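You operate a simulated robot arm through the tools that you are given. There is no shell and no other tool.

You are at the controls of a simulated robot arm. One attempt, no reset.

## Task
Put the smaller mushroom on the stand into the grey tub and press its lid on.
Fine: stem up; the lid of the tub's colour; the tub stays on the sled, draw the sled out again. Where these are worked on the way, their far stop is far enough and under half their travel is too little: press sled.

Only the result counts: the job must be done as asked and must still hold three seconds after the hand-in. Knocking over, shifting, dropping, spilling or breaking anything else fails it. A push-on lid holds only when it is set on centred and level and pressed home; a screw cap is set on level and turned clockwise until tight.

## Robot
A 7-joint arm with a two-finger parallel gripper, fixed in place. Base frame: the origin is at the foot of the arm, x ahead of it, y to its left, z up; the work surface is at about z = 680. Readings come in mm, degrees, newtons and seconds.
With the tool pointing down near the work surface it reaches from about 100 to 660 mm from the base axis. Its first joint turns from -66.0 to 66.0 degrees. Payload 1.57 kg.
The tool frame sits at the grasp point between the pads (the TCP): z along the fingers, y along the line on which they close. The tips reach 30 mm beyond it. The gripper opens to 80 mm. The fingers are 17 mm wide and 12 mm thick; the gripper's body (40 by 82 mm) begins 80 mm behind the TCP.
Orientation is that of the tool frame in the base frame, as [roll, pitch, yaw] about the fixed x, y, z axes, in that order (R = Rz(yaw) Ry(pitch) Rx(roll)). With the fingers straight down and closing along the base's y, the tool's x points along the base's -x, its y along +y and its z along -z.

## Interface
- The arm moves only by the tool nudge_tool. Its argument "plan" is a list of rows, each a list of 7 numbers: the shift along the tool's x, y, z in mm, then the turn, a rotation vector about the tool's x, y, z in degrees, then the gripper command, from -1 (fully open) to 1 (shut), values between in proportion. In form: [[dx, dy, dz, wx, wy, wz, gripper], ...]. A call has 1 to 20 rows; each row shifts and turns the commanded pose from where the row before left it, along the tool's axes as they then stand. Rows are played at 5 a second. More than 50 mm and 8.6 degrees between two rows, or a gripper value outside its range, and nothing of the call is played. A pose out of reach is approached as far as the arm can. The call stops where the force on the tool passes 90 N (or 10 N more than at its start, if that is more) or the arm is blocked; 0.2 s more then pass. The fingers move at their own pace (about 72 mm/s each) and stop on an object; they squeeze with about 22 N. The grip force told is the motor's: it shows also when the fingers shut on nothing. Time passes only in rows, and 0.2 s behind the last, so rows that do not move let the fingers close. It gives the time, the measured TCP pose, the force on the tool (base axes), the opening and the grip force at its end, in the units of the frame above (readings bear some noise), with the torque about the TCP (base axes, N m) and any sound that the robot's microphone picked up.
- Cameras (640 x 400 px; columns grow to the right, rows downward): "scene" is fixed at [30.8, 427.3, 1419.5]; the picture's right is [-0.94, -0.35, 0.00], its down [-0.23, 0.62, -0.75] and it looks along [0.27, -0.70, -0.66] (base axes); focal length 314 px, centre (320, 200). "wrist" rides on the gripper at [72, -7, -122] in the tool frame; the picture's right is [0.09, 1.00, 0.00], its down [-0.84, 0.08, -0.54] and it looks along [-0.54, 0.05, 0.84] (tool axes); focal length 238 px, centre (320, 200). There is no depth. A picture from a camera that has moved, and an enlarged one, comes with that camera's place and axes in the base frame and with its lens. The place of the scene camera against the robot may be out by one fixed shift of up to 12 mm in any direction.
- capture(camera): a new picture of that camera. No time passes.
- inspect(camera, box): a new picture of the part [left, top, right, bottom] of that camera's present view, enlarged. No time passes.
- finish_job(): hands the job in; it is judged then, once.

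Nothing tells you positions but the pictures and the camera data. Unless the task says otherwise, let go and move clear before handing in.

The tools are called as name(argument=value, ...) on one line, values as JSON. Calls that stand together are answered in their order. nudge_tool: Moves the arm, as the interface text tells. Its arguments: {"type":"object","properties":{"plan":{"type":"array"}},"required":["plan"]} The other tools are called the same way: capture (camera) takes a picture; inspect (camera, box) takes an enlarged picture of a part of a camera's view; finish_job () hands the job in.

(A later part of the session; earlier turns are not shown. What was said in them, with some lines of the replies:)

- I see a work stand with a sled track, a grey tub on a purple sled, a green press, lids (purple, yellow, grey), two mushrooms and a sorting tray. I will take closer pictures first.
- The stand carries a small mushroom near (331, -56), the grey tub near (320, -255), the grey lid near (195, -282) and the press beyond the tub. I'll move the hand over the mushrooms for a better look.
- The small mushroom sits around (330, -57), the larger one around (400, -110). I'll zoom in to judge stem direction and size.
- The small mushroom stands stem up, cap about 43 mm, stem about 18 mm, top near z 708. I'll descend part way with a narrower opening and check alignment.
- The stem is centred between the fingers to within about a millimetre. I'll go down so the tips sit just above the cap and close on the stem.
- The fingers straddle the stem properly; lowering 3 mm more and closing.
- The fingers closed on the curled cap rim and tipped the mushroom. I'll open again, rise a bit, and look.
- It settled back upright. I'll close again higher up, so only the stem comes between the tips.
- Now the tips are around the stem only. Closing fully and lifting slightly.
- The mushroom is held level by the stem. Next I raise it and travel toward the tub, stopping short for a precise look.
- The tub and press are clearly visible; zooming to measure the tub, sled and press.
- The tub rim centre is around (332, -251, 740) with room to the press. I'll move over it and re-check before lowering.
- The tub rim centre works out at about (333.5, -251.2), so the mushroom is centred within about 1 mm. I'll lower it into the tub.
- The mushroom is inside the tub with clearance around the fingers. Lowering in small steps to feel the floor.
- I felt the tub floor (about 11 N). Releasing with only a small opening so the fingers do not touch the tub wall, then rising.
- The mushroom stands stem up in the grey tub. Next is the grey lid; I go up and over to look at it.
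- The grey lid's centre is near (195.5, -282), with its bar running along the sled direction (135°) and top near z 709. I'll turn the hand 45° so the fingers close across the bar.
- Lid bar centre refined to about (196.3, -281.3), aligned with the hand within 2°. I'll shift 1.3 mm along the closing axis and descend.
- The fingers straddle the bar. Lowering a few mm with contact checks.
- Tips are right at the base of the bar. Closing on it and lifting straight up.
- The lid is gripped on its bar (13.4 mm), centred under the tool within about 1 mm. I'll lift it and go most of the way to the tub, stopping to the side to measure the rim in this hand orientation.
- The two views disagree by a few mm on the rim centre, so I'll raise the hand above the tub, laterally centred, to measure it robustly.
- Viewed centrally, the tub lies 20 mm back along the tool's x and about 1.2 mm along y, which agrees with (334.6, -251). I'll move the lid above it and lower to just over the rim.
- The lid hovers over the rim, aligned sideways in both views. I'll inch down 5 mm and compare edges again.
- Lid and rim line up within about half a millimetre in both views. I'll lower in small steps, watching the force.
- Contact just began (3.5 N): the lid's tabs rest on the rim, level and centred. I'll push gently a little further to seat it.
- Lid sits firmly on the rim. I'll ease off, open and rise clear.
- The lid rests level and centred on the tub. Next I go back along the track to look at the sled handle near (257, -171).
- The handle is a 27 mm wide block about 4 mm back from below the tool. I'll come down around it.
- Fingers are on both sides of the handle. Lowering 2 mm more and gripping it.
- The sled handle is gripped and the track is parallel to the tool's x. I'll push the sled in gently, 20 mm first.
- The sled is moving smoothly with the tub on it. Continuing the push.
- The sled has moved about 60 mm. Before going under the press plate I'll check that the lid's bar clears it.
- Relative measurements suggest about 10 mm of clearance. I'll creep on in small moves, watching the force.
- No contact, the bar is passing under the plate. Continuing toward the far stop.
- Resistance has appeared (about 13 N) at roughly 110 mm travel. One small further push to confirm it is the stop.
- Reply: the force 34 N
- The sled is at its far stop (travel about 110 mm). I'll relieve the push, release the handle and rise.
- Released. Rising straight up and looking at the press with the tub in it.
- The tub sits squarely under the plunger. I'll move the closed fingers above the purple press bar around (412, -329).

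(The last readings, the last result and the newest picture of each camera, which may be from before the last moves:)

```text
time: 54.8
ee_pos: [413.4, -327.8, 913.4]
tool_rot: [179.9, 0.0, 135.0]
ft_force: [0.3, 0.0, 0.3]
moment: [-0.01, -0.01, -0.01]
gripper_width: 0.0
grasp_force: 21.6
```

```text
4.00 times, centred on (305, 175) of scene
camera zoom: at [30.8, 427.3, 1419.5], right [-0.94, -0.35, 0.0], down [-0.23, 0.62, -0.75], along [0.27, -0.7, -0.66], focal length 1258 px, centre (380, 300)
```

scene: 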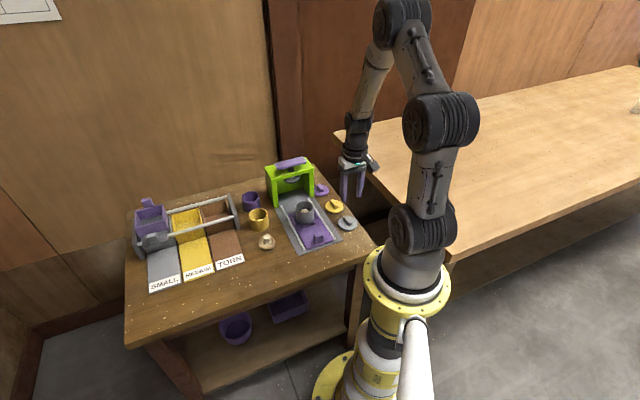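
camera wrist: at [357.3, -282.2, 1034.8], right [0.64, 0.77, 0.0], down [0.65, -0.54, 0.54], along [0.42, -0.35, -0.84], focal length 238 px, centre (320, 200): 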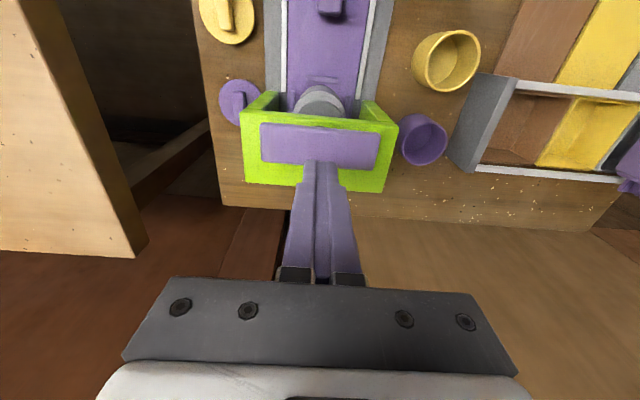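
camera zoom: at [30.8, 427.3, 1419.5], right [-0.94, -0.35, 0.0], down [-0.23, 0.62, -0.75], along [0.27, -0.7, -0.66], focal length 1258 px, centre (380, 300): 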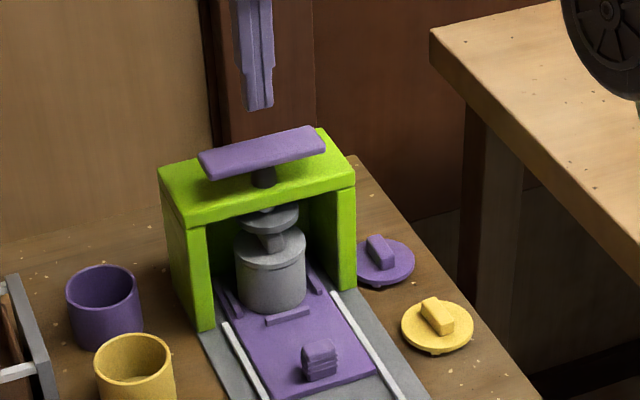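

The fingertips are almost over the centre of the press bar. Descending to just above it.

nudge_tool(plan=[[1.5, -0.4, 15, 0, 0, 0, 1], [0, 0, 12, 0, 0, 0, 1], [0, 0, 8, 0, 0, 0, 1], [0, 0, 0, 0, 0, 0, 1]])

inspect(camera="wrist", box=[240, 100, 400, 220])

inspect(camera="scene", box=[265, 145, 345, 215])

```text
time: 55.8
ee_pos: [413.3, -328.3, 878.7]
tool_rot: [180.0, 0.0, 135.0]
ft_force: [0.2, 0.9, -0.3]
moment: [0.02, 0.0, 0.0]
gripper_width: 0.1
grasp_force: 21.4
```

```text
3.33 times, centred on (320, 160) of wrist
camera zoom: at [355.7, -281.7, 999.2], right [0.64, 0.77, 0.0], down [0.65, -0.54, 0.54], along [0.42, -0.35, -0.84], focal length 794 px, centre (320, 333)
```

zoom: 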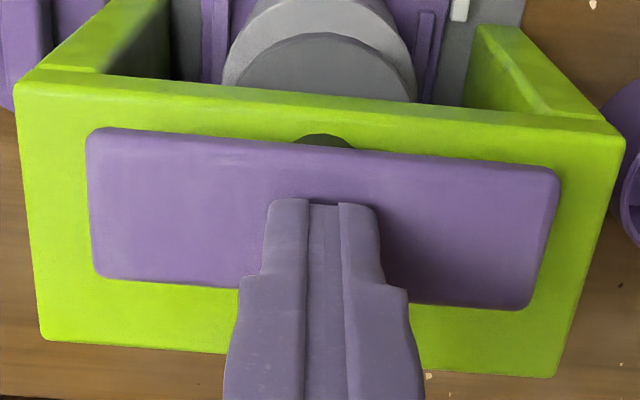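

```text
5.71 times, centred on (305, 180) of scene
camera zoom: at [30.8, 427.3, 1419.5], right [-0.94, -0.35, 0.0], down [-0.23, 0.62, -0.75], along [0.27, -0.7, -0.66], focal length 1796 px, centre (406, 314)
```

zoom: 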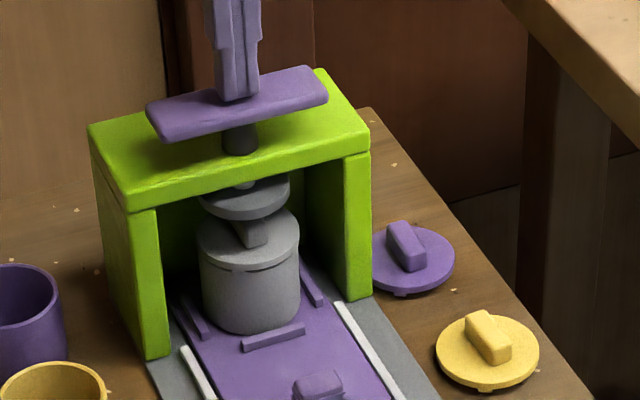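

The fingertips are centred on the bar. Pressing down stepwise now.

nudge_tool(plan=[[0, 0, 3, 0, 0, 0, 1], [0, 0, 3, 0, 0, 0, 1], [0, 0, 3, 0, 0, 0, 1], [0, 0, 0, 0, 0, 0, 1]])

```text
time: 56.8
ee_pos: [412.5, -328.3, 869.5]
tool_rot: [180.0, 0.0, 134.9]
ft_force: [0.4, -1.3, 1.1]
moment: [-0.03, -0.02, 0.01]
gripper_width: 0.2
grasp_force: 21.4
```

nudge_tool(plan=[[0, 0, 2, 0, 0, 0, 1], [0, 0, 2, 0, 0, 0, 1], [0, 0, 2, 0, 0, 0, 1], [0, 0, 0, 0, 0, 0, 1]])

inspect(camera="scene", box=[265, 145, 345, 215])

```text
time: 57.8
ee_pos: [412.6, -327.6, 863.7]
tool_rot: [179.9, 0.0, 135.0]
ft_force: [-0.2, -0.3, 2.7]
moment: [-0.02, 0.01, 0.02]
gripper_width: 0.3
grasp_force: 21.3
```

```text
5.71 times, centred on (305, 180) of scene
camera zoom: at [30.8, 427.3, 1419.5], right [-0.94, -0.35, 0.0], down [-0.23, 0.62, -0.75], along [0.27, -0.71, -0.66], focal length 1796 px, centre (406, 314)
```

zoom: 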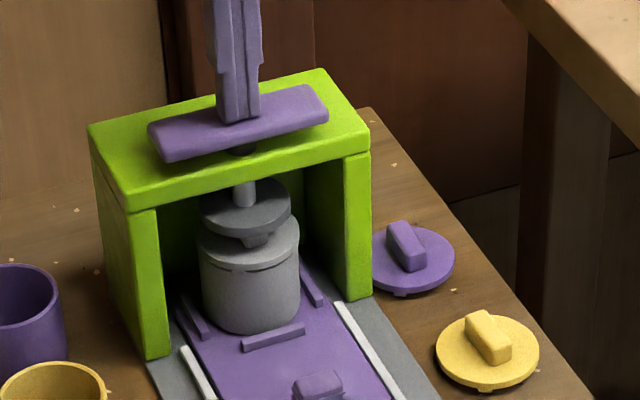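

The plunger is coming down with light resistance. Continuing until it bears on the lid.

nudge_tool(plan=[[0, 0, 2, 0, 0, 0, 1], [0, 0, 2, 0, 0, 0, 1], [0, 0, 0, 0, 0, 0, 1]])

inspect(camera="scene", box=[285, 165, 325, 205])

```text
time: 58.6
ee_pos: [412.3, -328.1, 859.8]
tool_rot: [180.0, 0.0, 135.1]
ft_force: [-3.5, 3.3, 9.4]
moment: [0.11, 0.11, 0.02]
gripper_width: 0.0
grasp_force: 21.2
```

```text
10.00 times, centred on (305, 185) of scene
camera zoom: at [30.6, 427.4, 1419.4], right [-0.94, -0.35, 0.0], down [-0.23, 0.61, -0.75], along [0.27, -0.71, -0.66], focal length 3144 px, centre (470, 350)
```

zoom: 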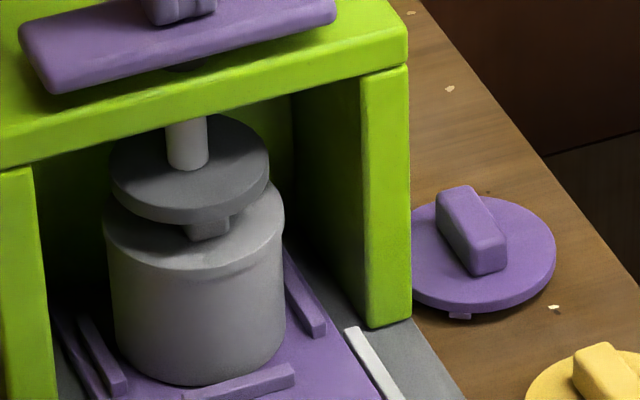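

nudge_tool(plan=[[0, 0, 1, 0, 0, 0, 1], [0, 0, 1, 0, 0, 0, 1], [0, 0, 0, 0, 0, 0, 1]])

```text
time: 59.4
ee_pos: [412.8, -327.9, 858.5]
tool_rot: [-180.0, 0.1, 135.0]
ft_force: [-8.0, 7.7, 24.9]
moment: [0.27, 0.3, -0.02]
gripper_width: 0.0
grasp_force: 21.1
```

nudge_tool(plan=[[0, 0, 1, 0, 0, 0, 1], [0, 0, 1, 0, 0, 0, 1], [0, 0, 1, 0, 0, 0, 1], [0, 0, 0, 0, 0, 0, 1]])

inspect(camera="scene", box=[285, 165, 325, 205])

```text
time: 60.4
ee_pos: [413.0, -327.0, 859.0]
tool_rot: [180.0, 0.2, 135.0]
ft_force: [-14.1, 12.7, 40.5]
moment: [0.46, 0.5, 0.0]
gripper_width: 0.0
grasp_force: 21.1
```

```text
10.00 times, centred on (305, 185) of scene
camera zoom: at [30.0, 428.0, 1419.3], right [-0.94, -0.35, 0.0], down [-0.23, 0.61, -0.75], along [0.27, -0.71, -0.66], focal length 3144 px, centre (470, 350)
```

zoom: 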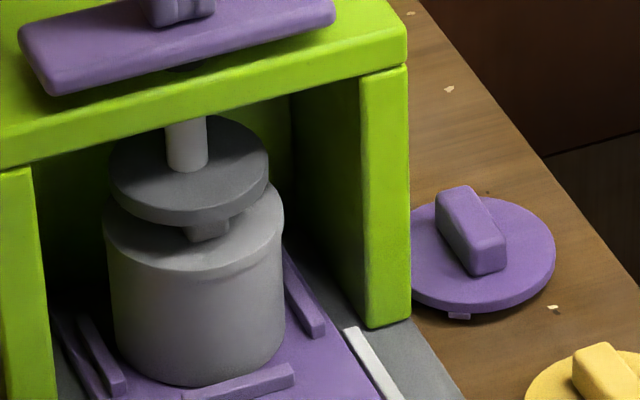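

nudge_tool(plan=[[0, 0, 1, 0, 0, 0, 1], [0, 0, 1, 0, 0, 0, 1], [0, 0, 1, 0, 0, 0, 1], [0, 0, 0, 0, 0, 0, 1]])

inspect(camera="scene", box=[285, 165, 325, 205])

```text
time: 61.4
ee_pos: [412.1, -328.2, 857.6]
tool_rot: [179.9, 0.5, 135.0]
ft_force: [-18.4, 14.2, 54.1]
moment: [0.51, 0.65, 0.0]
gripper_width: 0.0
grasp_force: 20.7
```

```text
10.00 times, centred on (305, 185) of scene
camera zoom: at [29.7, 428.2, 1419.2], right [-0.94, -0.35, 0.0], down [-0.23, 0.61, -0.75], along [0.27, -0.71, -0.66], focal length 3144 px, centre (470, 350)
```

zoom: 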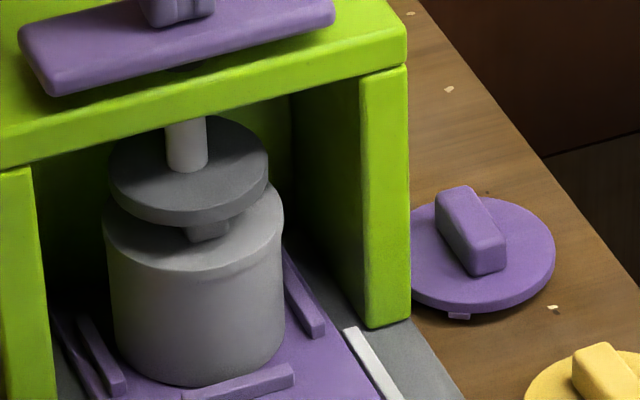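

nudge_tool(plan=[[0, 0, 1, 0, 0, 0, 1], [0, 0, 1, 0, 0, 0, 1], [0, 0, 1, 0, 0, 0, 1], [0, 0, 0, 0, 0, 0, 1]])

inspect(camera="scene", box=[290, 180, 320, 205])

```text
time: 62.4
ee_pos: [412.9, -327.9, 858.3]
tool_rot: [-180.0, 0.5, 134.9]
ft_force: [-26.7, 17.4, 69.0]
moment: [0.64, 0.98, 0.04]
gripper_width: 0.0
grasp_force: 21.6
```

```text
16.00 times, centred on (305, 192) of scene
camera zoom: at [29.3, 428.4, 1419.1], right [-0.94, -0.35, 0.0], down [-0.23, 0.61, -0.75], along [0.27, -0.71, -0.66], focal length 5030 px, centre (560, 320)
```

zoom: 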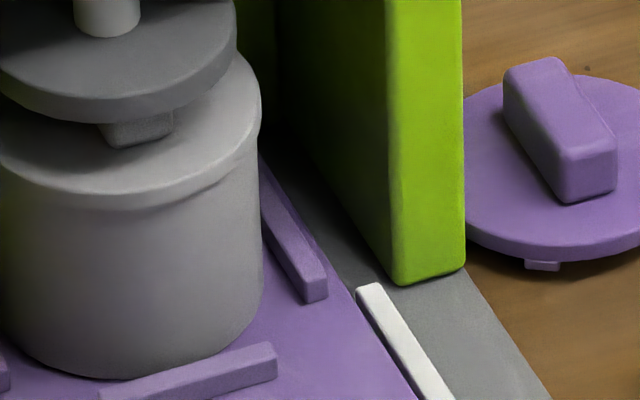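

The lid's gap has closed and nothing moves further between 40 and 69 N, so it is home (or the press is at its stop). I'll back off and look.

nudge_tool(plan=[[0, 0, -4, 0, 0, 0, 1], [0, 0, -6, 0, 0, 0, 1], [0, 0, -10, 0, 0, 0, 1], [0, 0, -15, 0, 0, 0, 1], [0, 0, -20, 0, 0, 0, 1], [0, 0, 0, 0, 0, 0, 1]])

inspect(camera="scene", box=[285, 165, 325, 205])

inspect(camera="scene", box=[255, 125, 355, 225])

inspect(camera="wrist", box=[230, 60, 410, 200])

```text
time: 63.8
ee_pos: [413.3, -327.3, 903.4]
tool_rot: [-180.0, 0.1, 134.9]
ft_force: [-0.7, 0.6, 0.1]
moment: [-0.02, 0.04, -0.01]
gripper_width: 0.2
grasp_force: 20.8
```

```text
10.00 times, centred on (305, 185) of scene
camera zoom: at [30.8, 427.3, 1419.5], right [-0.94, -0.35, 0.0], down [-0.23, 0.62, -0.75], along [0.27, -0.7, -0.66], focal length 3144 px, centre (470, 350)
```

zoom: 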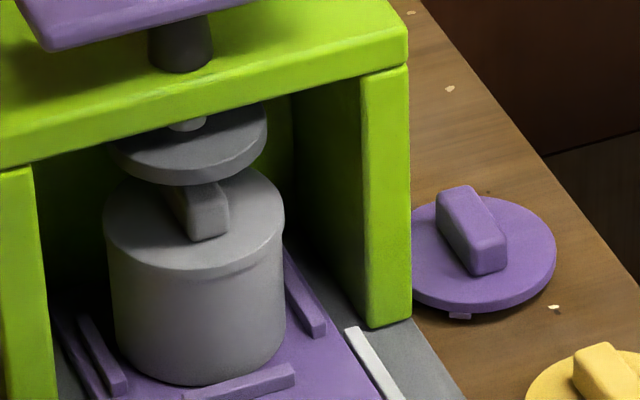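

```text
4.00 times, centred on (305, 175) of scene
camera zoom: at [30.8, 427.3, 1419.5], right [-0.94, -0.35, 0.0], down [-0.23, 0.62, -0.75], along [0.27, -0.7, -0.66], focal length 1258 px, centre (380, 300)
```

zoom: 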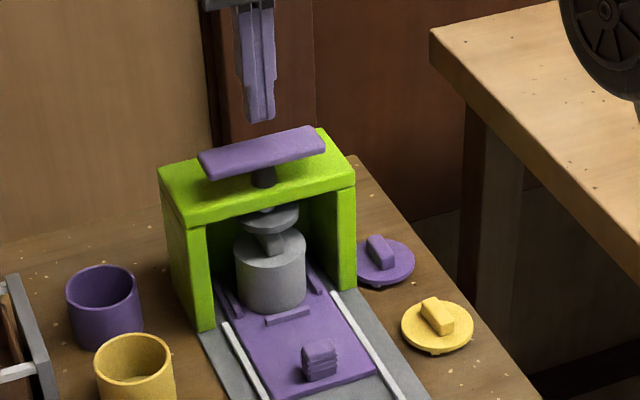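

```text
2.86 times, centred on (320, 130) of wrist
camera zoom: at [356.4, -281.8, 1024.7], right [0.64, 0.77, 0.0], down [0.65, -0.54, 0.54], along [0.42, -0.35, -0.84], focal length 681 px, centre (320, 400)
```

zoom: 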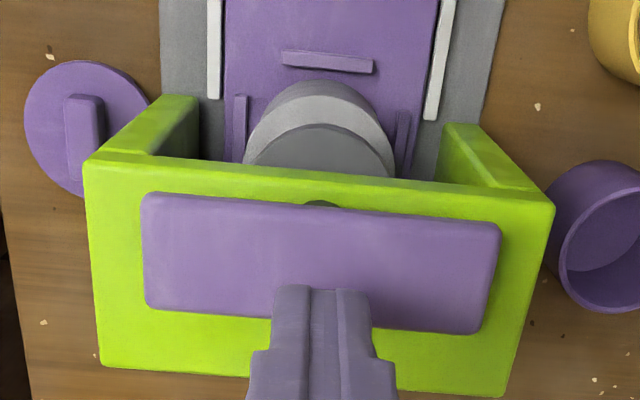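

The press sprang back up and the lid now sits flush on the tub. Going back over the sled handle to draw the sled out.

nudge_tool(plan=[[0, 0, -10, 0, 0, 0, 0.5], [35, 0, 0, 0, 0, 0, -0.15], [35, 0, 0, 0, 0, 0, -0.15], [37.5, 0.4, 0, 0, 0, 0, -0.15], [0, 0, 45, 0, 0, 0, -0.15], [0, 0, 45, 0, 0, 0, -0.15], [0, 0, 40, 0, 0, 0, -0.15], [0, 0, 0, 0, 0, 0, -0.15]])

inspect(camera="wrist", box=[240, 90, 400, 210])

inspect(camera="scene", box=[265, 165, 345, 235])

```text
time: 65.6
ee_pos: [337.3, -250.8, 784.3]
tool_rot: [-180.0, -0.1, 135.0]
ft_force: [-0.2, 0.7, -0.1]
moment: [0.01, -0.04, 0.02]
gripper_width: 45.8
grasp_force: 0.1
```

```text
3.33 times, centred on (320, 150) of wrist
camera zoom: at [280.2, -205.4, 904.8], right [0.64, 0.77, 0.0], down [0.65, -0.54, 0.54], along [0.42, -0.35, -0.84], focal length 794 px, centre (320, 367)
```

zoom: 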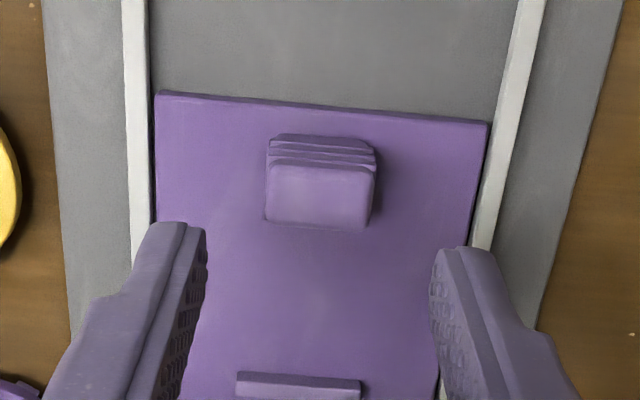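

```text
5.71 times, centred on (305, 200) of scene
camera zoom: at [30.8, 427.3, 1419.5], right [-0.94, -0.35, 0.0], down [-0.23, 0.62, -0.75], along [0.27, -0.7, -0.66], focal length 1796 px, centre (406, 200)
```

zoom: 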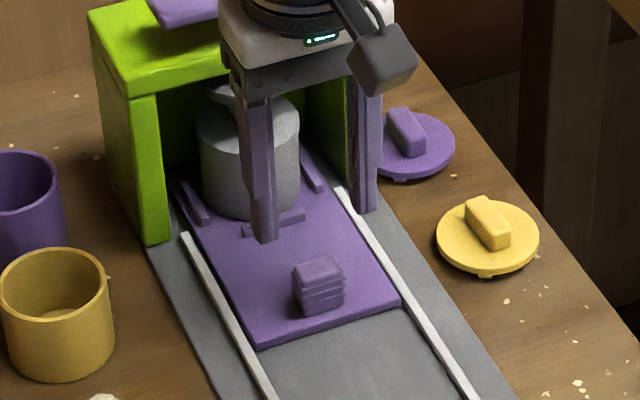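

Positioned as before above the handle. Descending the remaining distance and gripping.

nudge_tool(plan=[[0, 0, 20, 0, 0, 0, -0.15], [0, 0, 20, 0, 0, 0, -0.15], [0, 0, 12, 0, 0, 0, -0.15], [0, 0, 3, 0, 0, 0, -0.15], [0, 0, 0, 0, 0, 0, -0.15]])

inspect(camera="wrist", box=[240, 90, 400, 210])

```text
time: 66.8
ee_pos: [337.1, -251.2, 728.2]
tool_rot: [-180.0, 0.1, 135.0]
ft_force: [0.1, -0.7, 0.6]
moment: [-0.01, 0.0, -0.02]
gripper_width: 45.8
grasp_force: 0.0
```

```text
3.33 times, centred on (320, 150) of wrist
camera zoom: at [280.0, -205.3, 848.8], right [0.64, 0.77, 0.0], down [0.65, -0.54, 0.54], along [0.42, -0.35, -0.84], focal length 794 px, centre (320, 367)
```

zoom: 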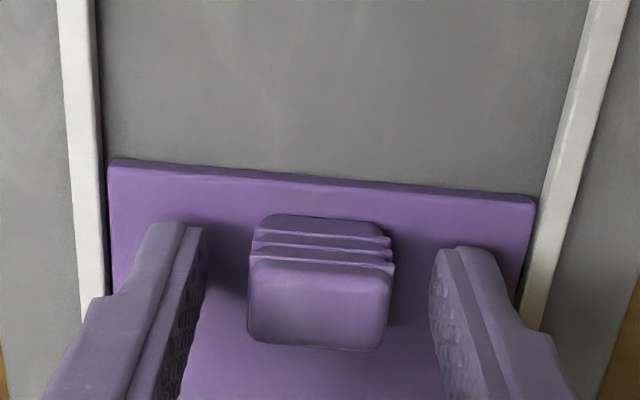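

nudge_tool(plan=[[0, 0, 0, 0, 0, 0, 0.1], [0, 0, 0, 0, 0, 0, 0.3], [0, 0, 0, 0, 0, 0, 0.6], [0, 0, 0, 0, 0, 0, 1], [0, 0, 0, 0, 0, 0, 1], [1, 0, 0, 0, 0, 0, 1], [2, 0, 0, 0, 0, 0, 1], [3, 0, 0, 0, 0, 0, 1], [3, 0, 0, 0, 0, 0, 1], [3, 0, 0, 0, 0, 0, 1], [2, 0, 0, 0, 0, 0, 1], [1, 0, 0, 0, 0, 0, 1]])

inspect(camera="scene", box=[265, 165, 345, 235])

```text
time: 69.4
ee_pos: [326.3, -240.5, 728.7]
tool_rot: [179.9, 0.1, 135.0]
ft_force: [-3.8, -5.3, -1.9]
moment: [-0.36, -0.22, -0.02]
gripper_width: 25.6
grasp_force: 36.9
```

```text
5.71 times, centred on (305, 200) of scene
camera zoom: at [30.8, 427.2, 1419.5], right [-0.94, -0.35, 0.0], down [-0.23, 0.62, -0.75], along [0.27, -0.7, -0.66], focal length 1796 px, centre (406, 200)
```

zoom: 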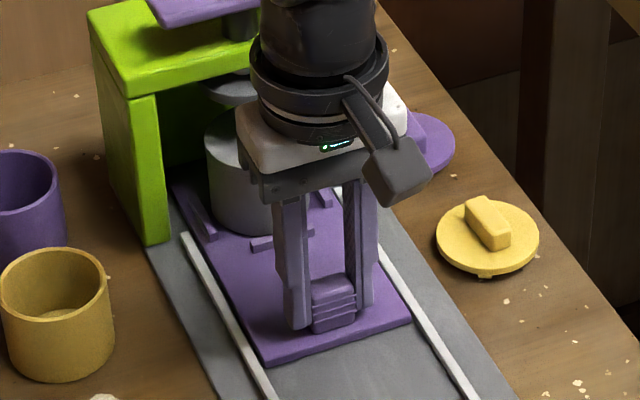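

The sled moves out with the tub on it. Continuing gently.

nudge_tool(plan=[[1, -0.2, 0, 0, 0, 0, 1], [2, 0, 0, 0, 0, 0, 1], [3, 0, 0, 0, 0, 0, 1], [4, 0, 0, 0, 0, 0, 1], [4, 0, 0, 0, 0, 0, 1], [4, 0, 0, 0, 0, 0, 1], [4, 0, 0, 0, 0, 0, 1], [4, 0, 0, 0, 0, 0, 1], [4, 0, 0, 0, 0, 0, 1], [4, 0, 0, 0, 0, 0, 1], [3, 0, 0, 0, 0, 0, 1], [2, 0, 0, 0, 0, 0, 1], [1, 0, 0, 0, 0, 0, 1]])

inspect(camera="scene", box=[265, 165, 345, 235])

```text
time: 72.2
ee_pos: [297.5, -212.3, 727.6]
tool_rot: [180.0, 0.0, 135.0]
ft_force: [-9.9, -10.2, 0.8]
moment: [-0.36, -0.05, -0.02]
gripper_width: 25.3
grasp_force: 36.6
```

```text
5.71 times, centred on (305, 200) of scene
camera zoom: at [30.7, 427.1, 1419.5], right [-0.94, -0.35, 0.0], down [-0.23, 0.62, -0.75], along [0.27, -0.7, -0.66], focal length 1796 px, centre (406, 200)
```

zoom: 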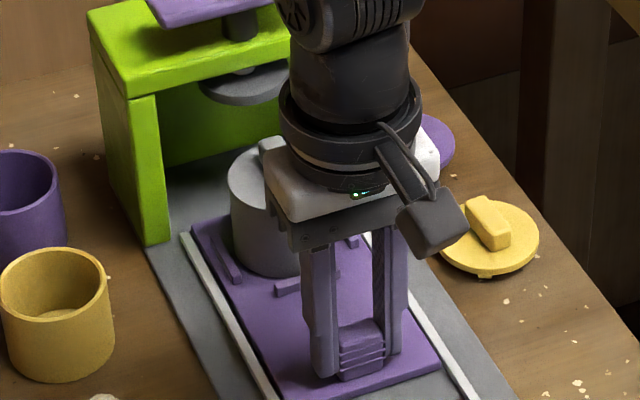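

nudge_tool(plan=[[1, -0.4, 0, 0, 0, 0, 1], [2, 0, 0, 0, 0, 0, 1], [3, 0, 0, 0, 0, 0, 1], [4, 0, 0, 0, 0, 0, 1], [4, 0, 0, 0, 0, 0, 1], [4, 0, 0, 0, 0, 0, 1], [4, 0, 0, 0, 0, 0, 1], [4, 0, 0, 0, 0, 0, 1], [4, 0, 0, 0, 0, 0, 1], [4, 0, 0, 0, 0, 0, 1], [4, 0, 0, 0, 0, 0, 1], [4, 0, 0, 0, 0, 0, 1], [3, 0, 0, 0, 0, 0, 1], [2, 0, 0, 0, 0, 0, 1], [1, 0, 0, 0, 0, 0, 1]])

inspect(camera="scene", box=[265, 175, 355, 255])

```text
time: 75.4
ee_pos: [263.9, -177.6, 728.9]
tool_rot: [180.0, 0.1, 135.0]
ft_force: [2.9, 3.1, -3.9]
moment: [-0.15, -0.26, 0.03]
gripper_width: 25.5
grasp_force: 36.8
```

```text
5.00 times, centred on (310, 215) of scene
camera zoom: at [30.9, 427.3, 1419.5], right [-0.94, -0.35, 0.0], down [-0.23, 0.62, -0.75], along [0.27, -0.71, -0.66], focal length 1572 px, centre (370, 125)
```

zoom: 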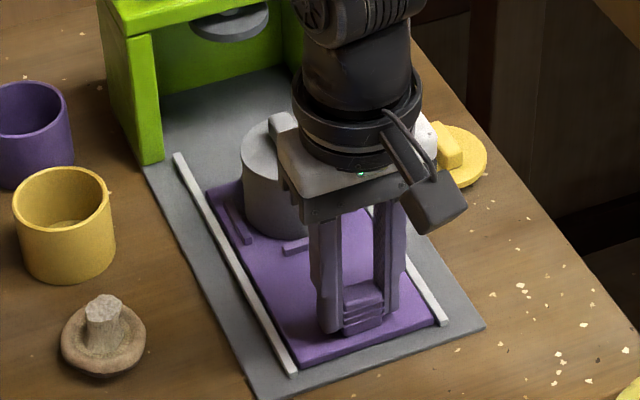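

nudge_tool(plan=[[1, 0.1, 0, 0, 0, 0, 1], [2, 0, 0, 0, 0, 0, 1], [2, 0, 0, 0, 0, 0, 1], [1, 0, 0, 0, 0, 0, 1], [1, 0, 0, 0, 0, 0, 1], [0, 0, 0, 0, 0, 0, 1]])

```text
time: 76.8
ee_pos: [259.2, -173.9, 727.5]
tool_rot: [180.0, 0.0, 135.0]
ft_force: [5.4, 5.3, -1.2]
moment: [0.02, -0.12, -0.04]
gripper_width: 25.7
grasp_force: 36.7
```

nudge_tool(plan=[[1, 0.2, 0, 0, 0, 0, 1], [1, 0, 0, 0, 0, 0, 1], [0, 0, 0, 0, 0, 0, 1]])

capture(camera="wrist")

```text
time: 77.6
ee_pos: [257.9, -174.0, 727.5]
tool_rot: [179.9, 0.1, 134.9]
ft_force: [6.8, -10.5, -10.3]
moment: [0.1, 0.31, 0.02]
gripper_width: 25.8
grasp_force: 37.6
```

```text
taken
camera wrist: at [201.4, -127.1, 848.8], right [0.64, 0.77, 0.0], down [0.64, -0.54, 0.55], along [0.42, -0.35, -0.84], focal length 238 px, centre (320, 200)
```

wrist: 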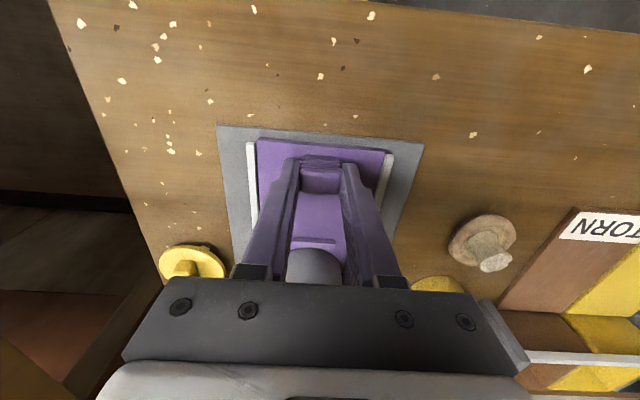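

The sled is back at its outer stop. I'll relieve, release, and rise clear.

nudge_tool(plan=[[-1, 0, 0, 0, 0, 0, 1], [0, 0, 0, 0, 0, 0, 0.2], [0, 0, 0, 0, 0, 0, 0], [0, 0, 0, 0, 0, 0, -0.15], [0, 0, 0, 0, 0, 0, -0.15], [0, 0, -20, 0, 0, 0, -0.15], [0, 0, -40, 0, 0, 0, -0.15], [0, 0, -40, 0, 0, 0, -0.15], [0, 0, -40, 0, 0, 0, -0.15], [0, 0, -20, 0, 0, 0, -0.15]])

capture(camera="wrist")

inspect(camera="scene", box=[255, 155, 365, 255])

inspect(camera="scene", box=[285, 185, 325, 225])

```text
time: 79.8
ee_pos: [257.9, -173.0, 889.1]
tool_rot: [179.9, 0.0, 135.0]
ft_force: [-1.0, 0.2, 0.2]
moment: [0.03, 0.0, 0.0]
gripper_width: 46.2
grasp_force: 0.0
```

```text
taken
camera wrist: at [200.9, -127.0, 1009.5], right [0.64, 0.77, 0.0], down [0.65, -0.54, 0.54], along [0.42, -0.35, -0.84], focal length 238 px, centre (320, 200)
```

wrist: 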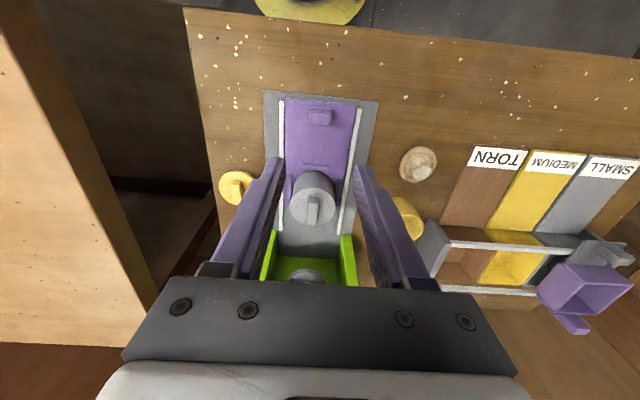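

```text
4.00 times, centred on (310, 205) of scene
camera zoom: at [30.8, 427.3, 1419.5], right [-0.94, -0.35, 0.0], down [-0.23, 0.62, -0.75], along [0.27, -0.7, -0.66], focal length 1258 px, centre (360, 180)
```

zoom: 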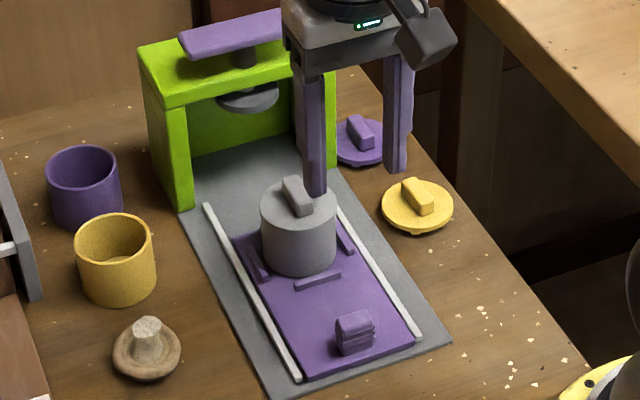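

```text
10.00 times, centred on (305, 205) of scene
camera zoom: at [30.8, 427.3, 1419.5], right [-0.94, -0.35, 0.0], down [-0.23, 0.62, -0.75], along [0.27, -0.7, -0.66], focal length 3144 px, centre (470, 150)
```

zoom: 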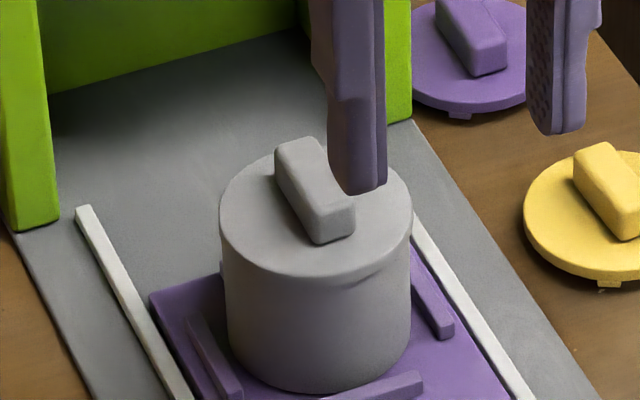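

nudge_tool(plan=[[10, 10, 0, 0, 0, 0, 0], [10, 40, -10, 0, 0, 0, 0], [0, 40, 0, 0, 0, 0, 0], [0, 0, 0, 0, 0, 0, 0]])

inspect(camera="scene", box=[292, 195, 318, 225])

inspect(camera="scene", box=[220, 140, 380, 290])

capture(camera="wrist")

```text
time: 80.8
ee_pos: [308.0, -94.7, 897.5]
tool_rot: [-179.9, -0.1, 135.1]
ft_force: [-0.5, -1.1, 0.1]
moment: [-0.01, 0.01, 0.01]
gripper_width: 40.0
grasp_force: 0.0
```

```text
13.33 times, centred on (305, 210) of scene
camera zoom: at [30.8, 427.3, 1419.5], right [-0.94, -0.35, 0.0], down [-0.23, 0.62, -0.75], along [0.27, -0.7, -0.66], focal length 4192 px, centre (520, 67)
```

zoom: 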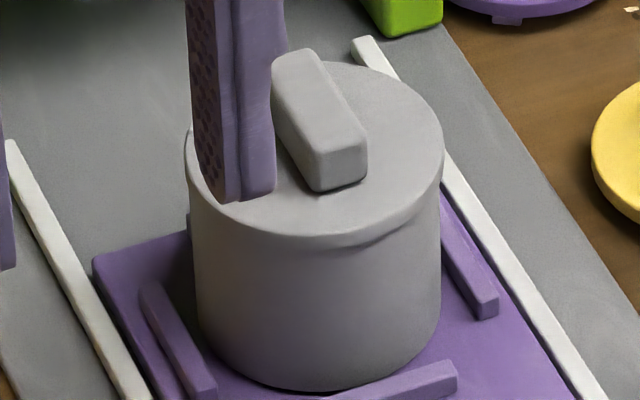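

```text
2.67 times, centred on (300, 215) of scene
camera zoom: at [30.8, 427.3, 1419.5], right [-0.94, -0.35, 0.0], down [-0.23, 0.62, -0.75], along [0.27, -0.7, -0.66], focal length 838 px, centre (373, 160)
```

zoom: 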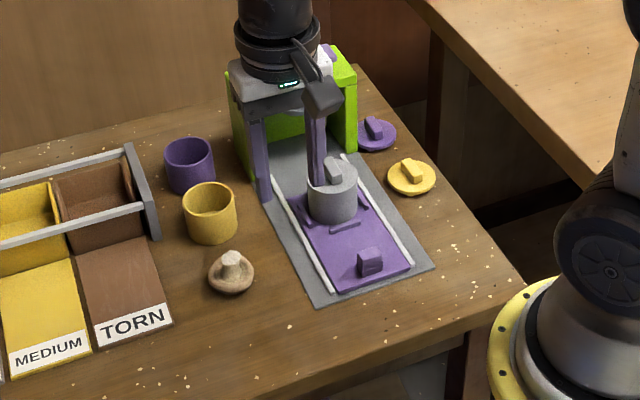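

```text
taken
camera wrist: at [251.2, -48.6, 1019.2], right [0.64, 0.77, 0.0], down [0.65, -0.54, 0.54], along [0.42, -0.35, -0.84], focal length 238 px, centre (320, 200)
```

wrist: 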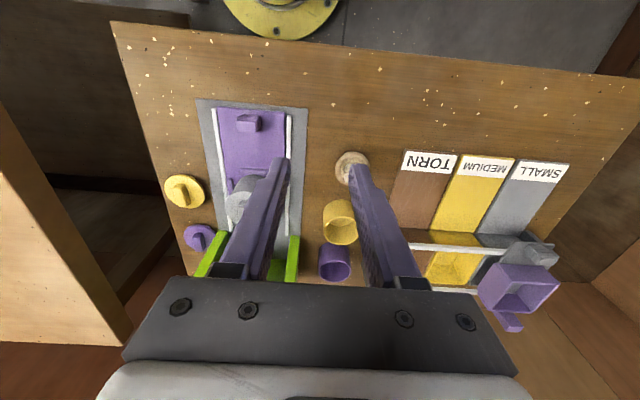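

The lid looks seated; I want a view from another side to be sure it is level before handing in, so I'll turn the hand and look from the base side.

nudge_tool(plan=[[0, 0, 0, 0, 0, -7.5, 0], [0, 0, 0, 0, 0, -7.5, 0], [0, 0, 0, 0, 0, -7.5, 0], [0, 0, 0, 0, 0, -7.5, 0], [0, 0, 0, 0, 0, -7.5, 0], [0, 0, 0, 0, 0, -7.5, 0], [18, -39, 0, 0, 0, 0, 0], [18, -39, 0, 0, 0, 0, 0], [18, -39, 0, 0, 0, 0, 0], [18, -39, 0, 0, 0, 0, 0], [0, 0, 15, 0, -6, 0, 0], [0, 0, 10, 0, -6, 0, 0], [0, 0, 0, 0, -6, 0, 0], [0, 0, 0, 0, -6, 0, 0], [0, 0, 0, 0, 0, 0, 0]])

capture(camera="wrist")

inspect(camera="scene", box=[285, 185, 325, 225])

```text
time: 84.0
ee_pos: [236.1, -252.4, 874.2]
tool_rot: [179.9, 24.1, -179.9]
ft_force: [0.2, 0.6, 0.0]
moment: [0.0, 0.02, 0.01]
gripper_width: 39.9
grasp_force: 0.0
```

```text
taken
camera wrist: at [119.6, -258.3, 954.5], right [-0.08, 1.0, -0.04], down [0.54, 0.08, 0.84], along [0.84, 0.05, -0.55], focal length 238 px, centre (320, 200)
```

wrist: 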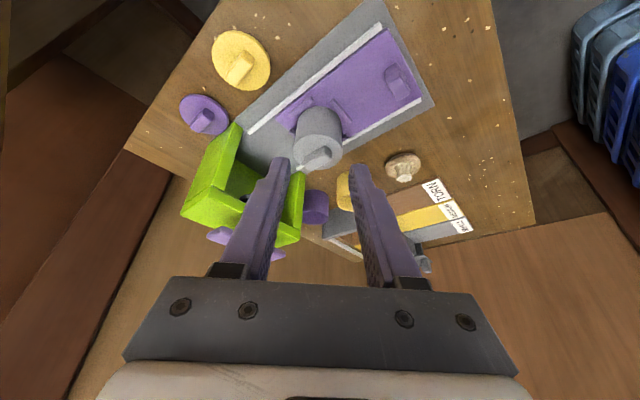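

```text
10.00 times, centred on (305, 205) of scene
camera zoom: at [30.8, 427.3, 1419.5], right [-0.94, -0.35, 0.0], down [-0.23, 0.62, -0.75], along [0.27, -0.7, -0.66], focal length 3144 px, centre (470, 150)
```

zoom: 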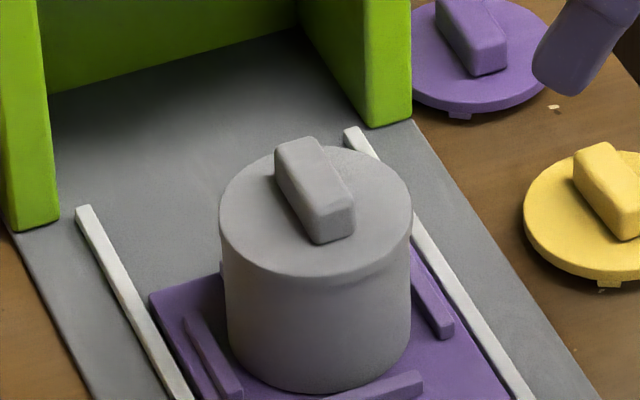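

inspect(camera="wrist", box=[280, 95, 360, 175])

inspect(camera="scene", box=[292, 195, 320, 225])

```text
5.00 times, centred on (320, 135) of wrist
camera zoom: at [119.6, -258.3, 954.5], right [-0.08, 1.0, -0.04], down [0.54, 0.08, 0.84], along [0.84, 0.05, -0.55], focal length 1192 px, centre (320, 525)
```

zoom: 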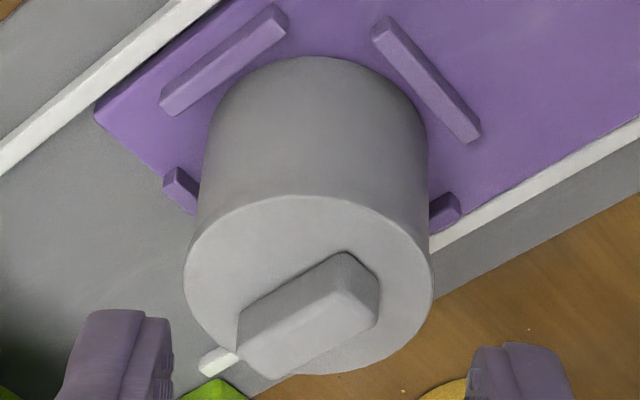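

```text
13.33 times, centred on (306, 210) of scene
camera zoom: at [30.8, 427.3, 1419.5], right [-0.94, -0.35, 0.0], down [-0.23, 0.62, -0.75], along [0.27, -0.7, -0.66], focal length 4192 px, centre (507, 67)
```

zoom: 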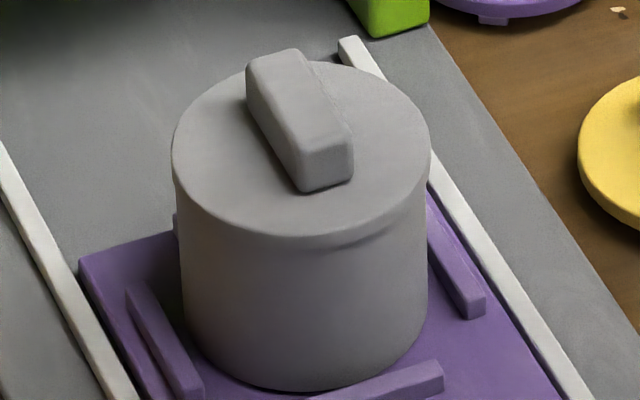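

From both sides the lid is flush and level, the tub is on the sled, the sled is fully out, and everything else is where it was. I'll pull the hand up clear and hand in.

nudge_tool(plan=[[0, 0, -20, 0, 0, 0, 0], [0, 0, -30, 0, 0, 0, 0], [0, 0, 0, 0, 0, 0, 0], [0, 0, 0, 0, 0, 0, 0]])

capture(camera="scene")

```text
time: 85.0
ee_pos: [215.0, -252.3, 919.5]
tool_rot: [180.0, 24.0, 180.0]
ft_force: [0.1, 0.3, 0.0]
moment: [-0.01, 0.0, -0.03]
gripper_width: 40.3
grasp_force: 0.1
```

```text
taken
```

scene: 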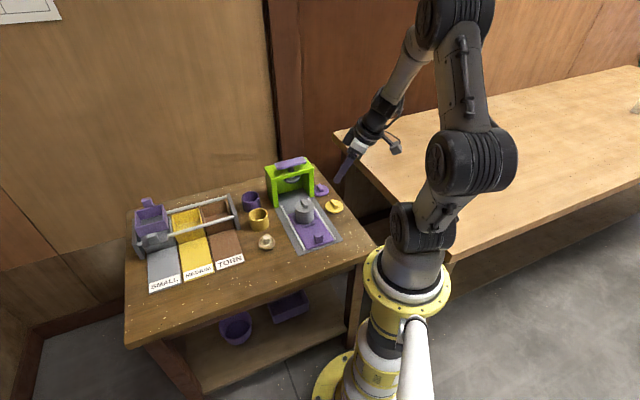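

The arm is clear and the scene is in the required state: the grey tub is lidded on the drawn-out sled and the other items are undisturbed. Handing in.

finish_job()

```text
The job is handed in.
```

The job is handed in. The smaller mushroom is in the grey tub, and the grey lid is pressed on. I had no verdict back when I wrote this.

- **Mushroom:** it stood stem up in the tub when I last saw it, just before the lid went on. My first grasp caught the cap rim and tipped it on the stand. It settled upright, and I picked it up again by the stem only.
- **Lid:** I pushed the sled to its far stop under the press and pressed down to about 70 N. The last 30 N gave no further movement, but there was no click to confirm it. Seen from two sides afterwards, the lid is flush and level with no gap.
- **Sled:** it is drawn back to its outer stop with the tub still on it.
- **Everything else:** the last pictures show nothing else knocked over or moved. The hand is empty and clear of the stand.
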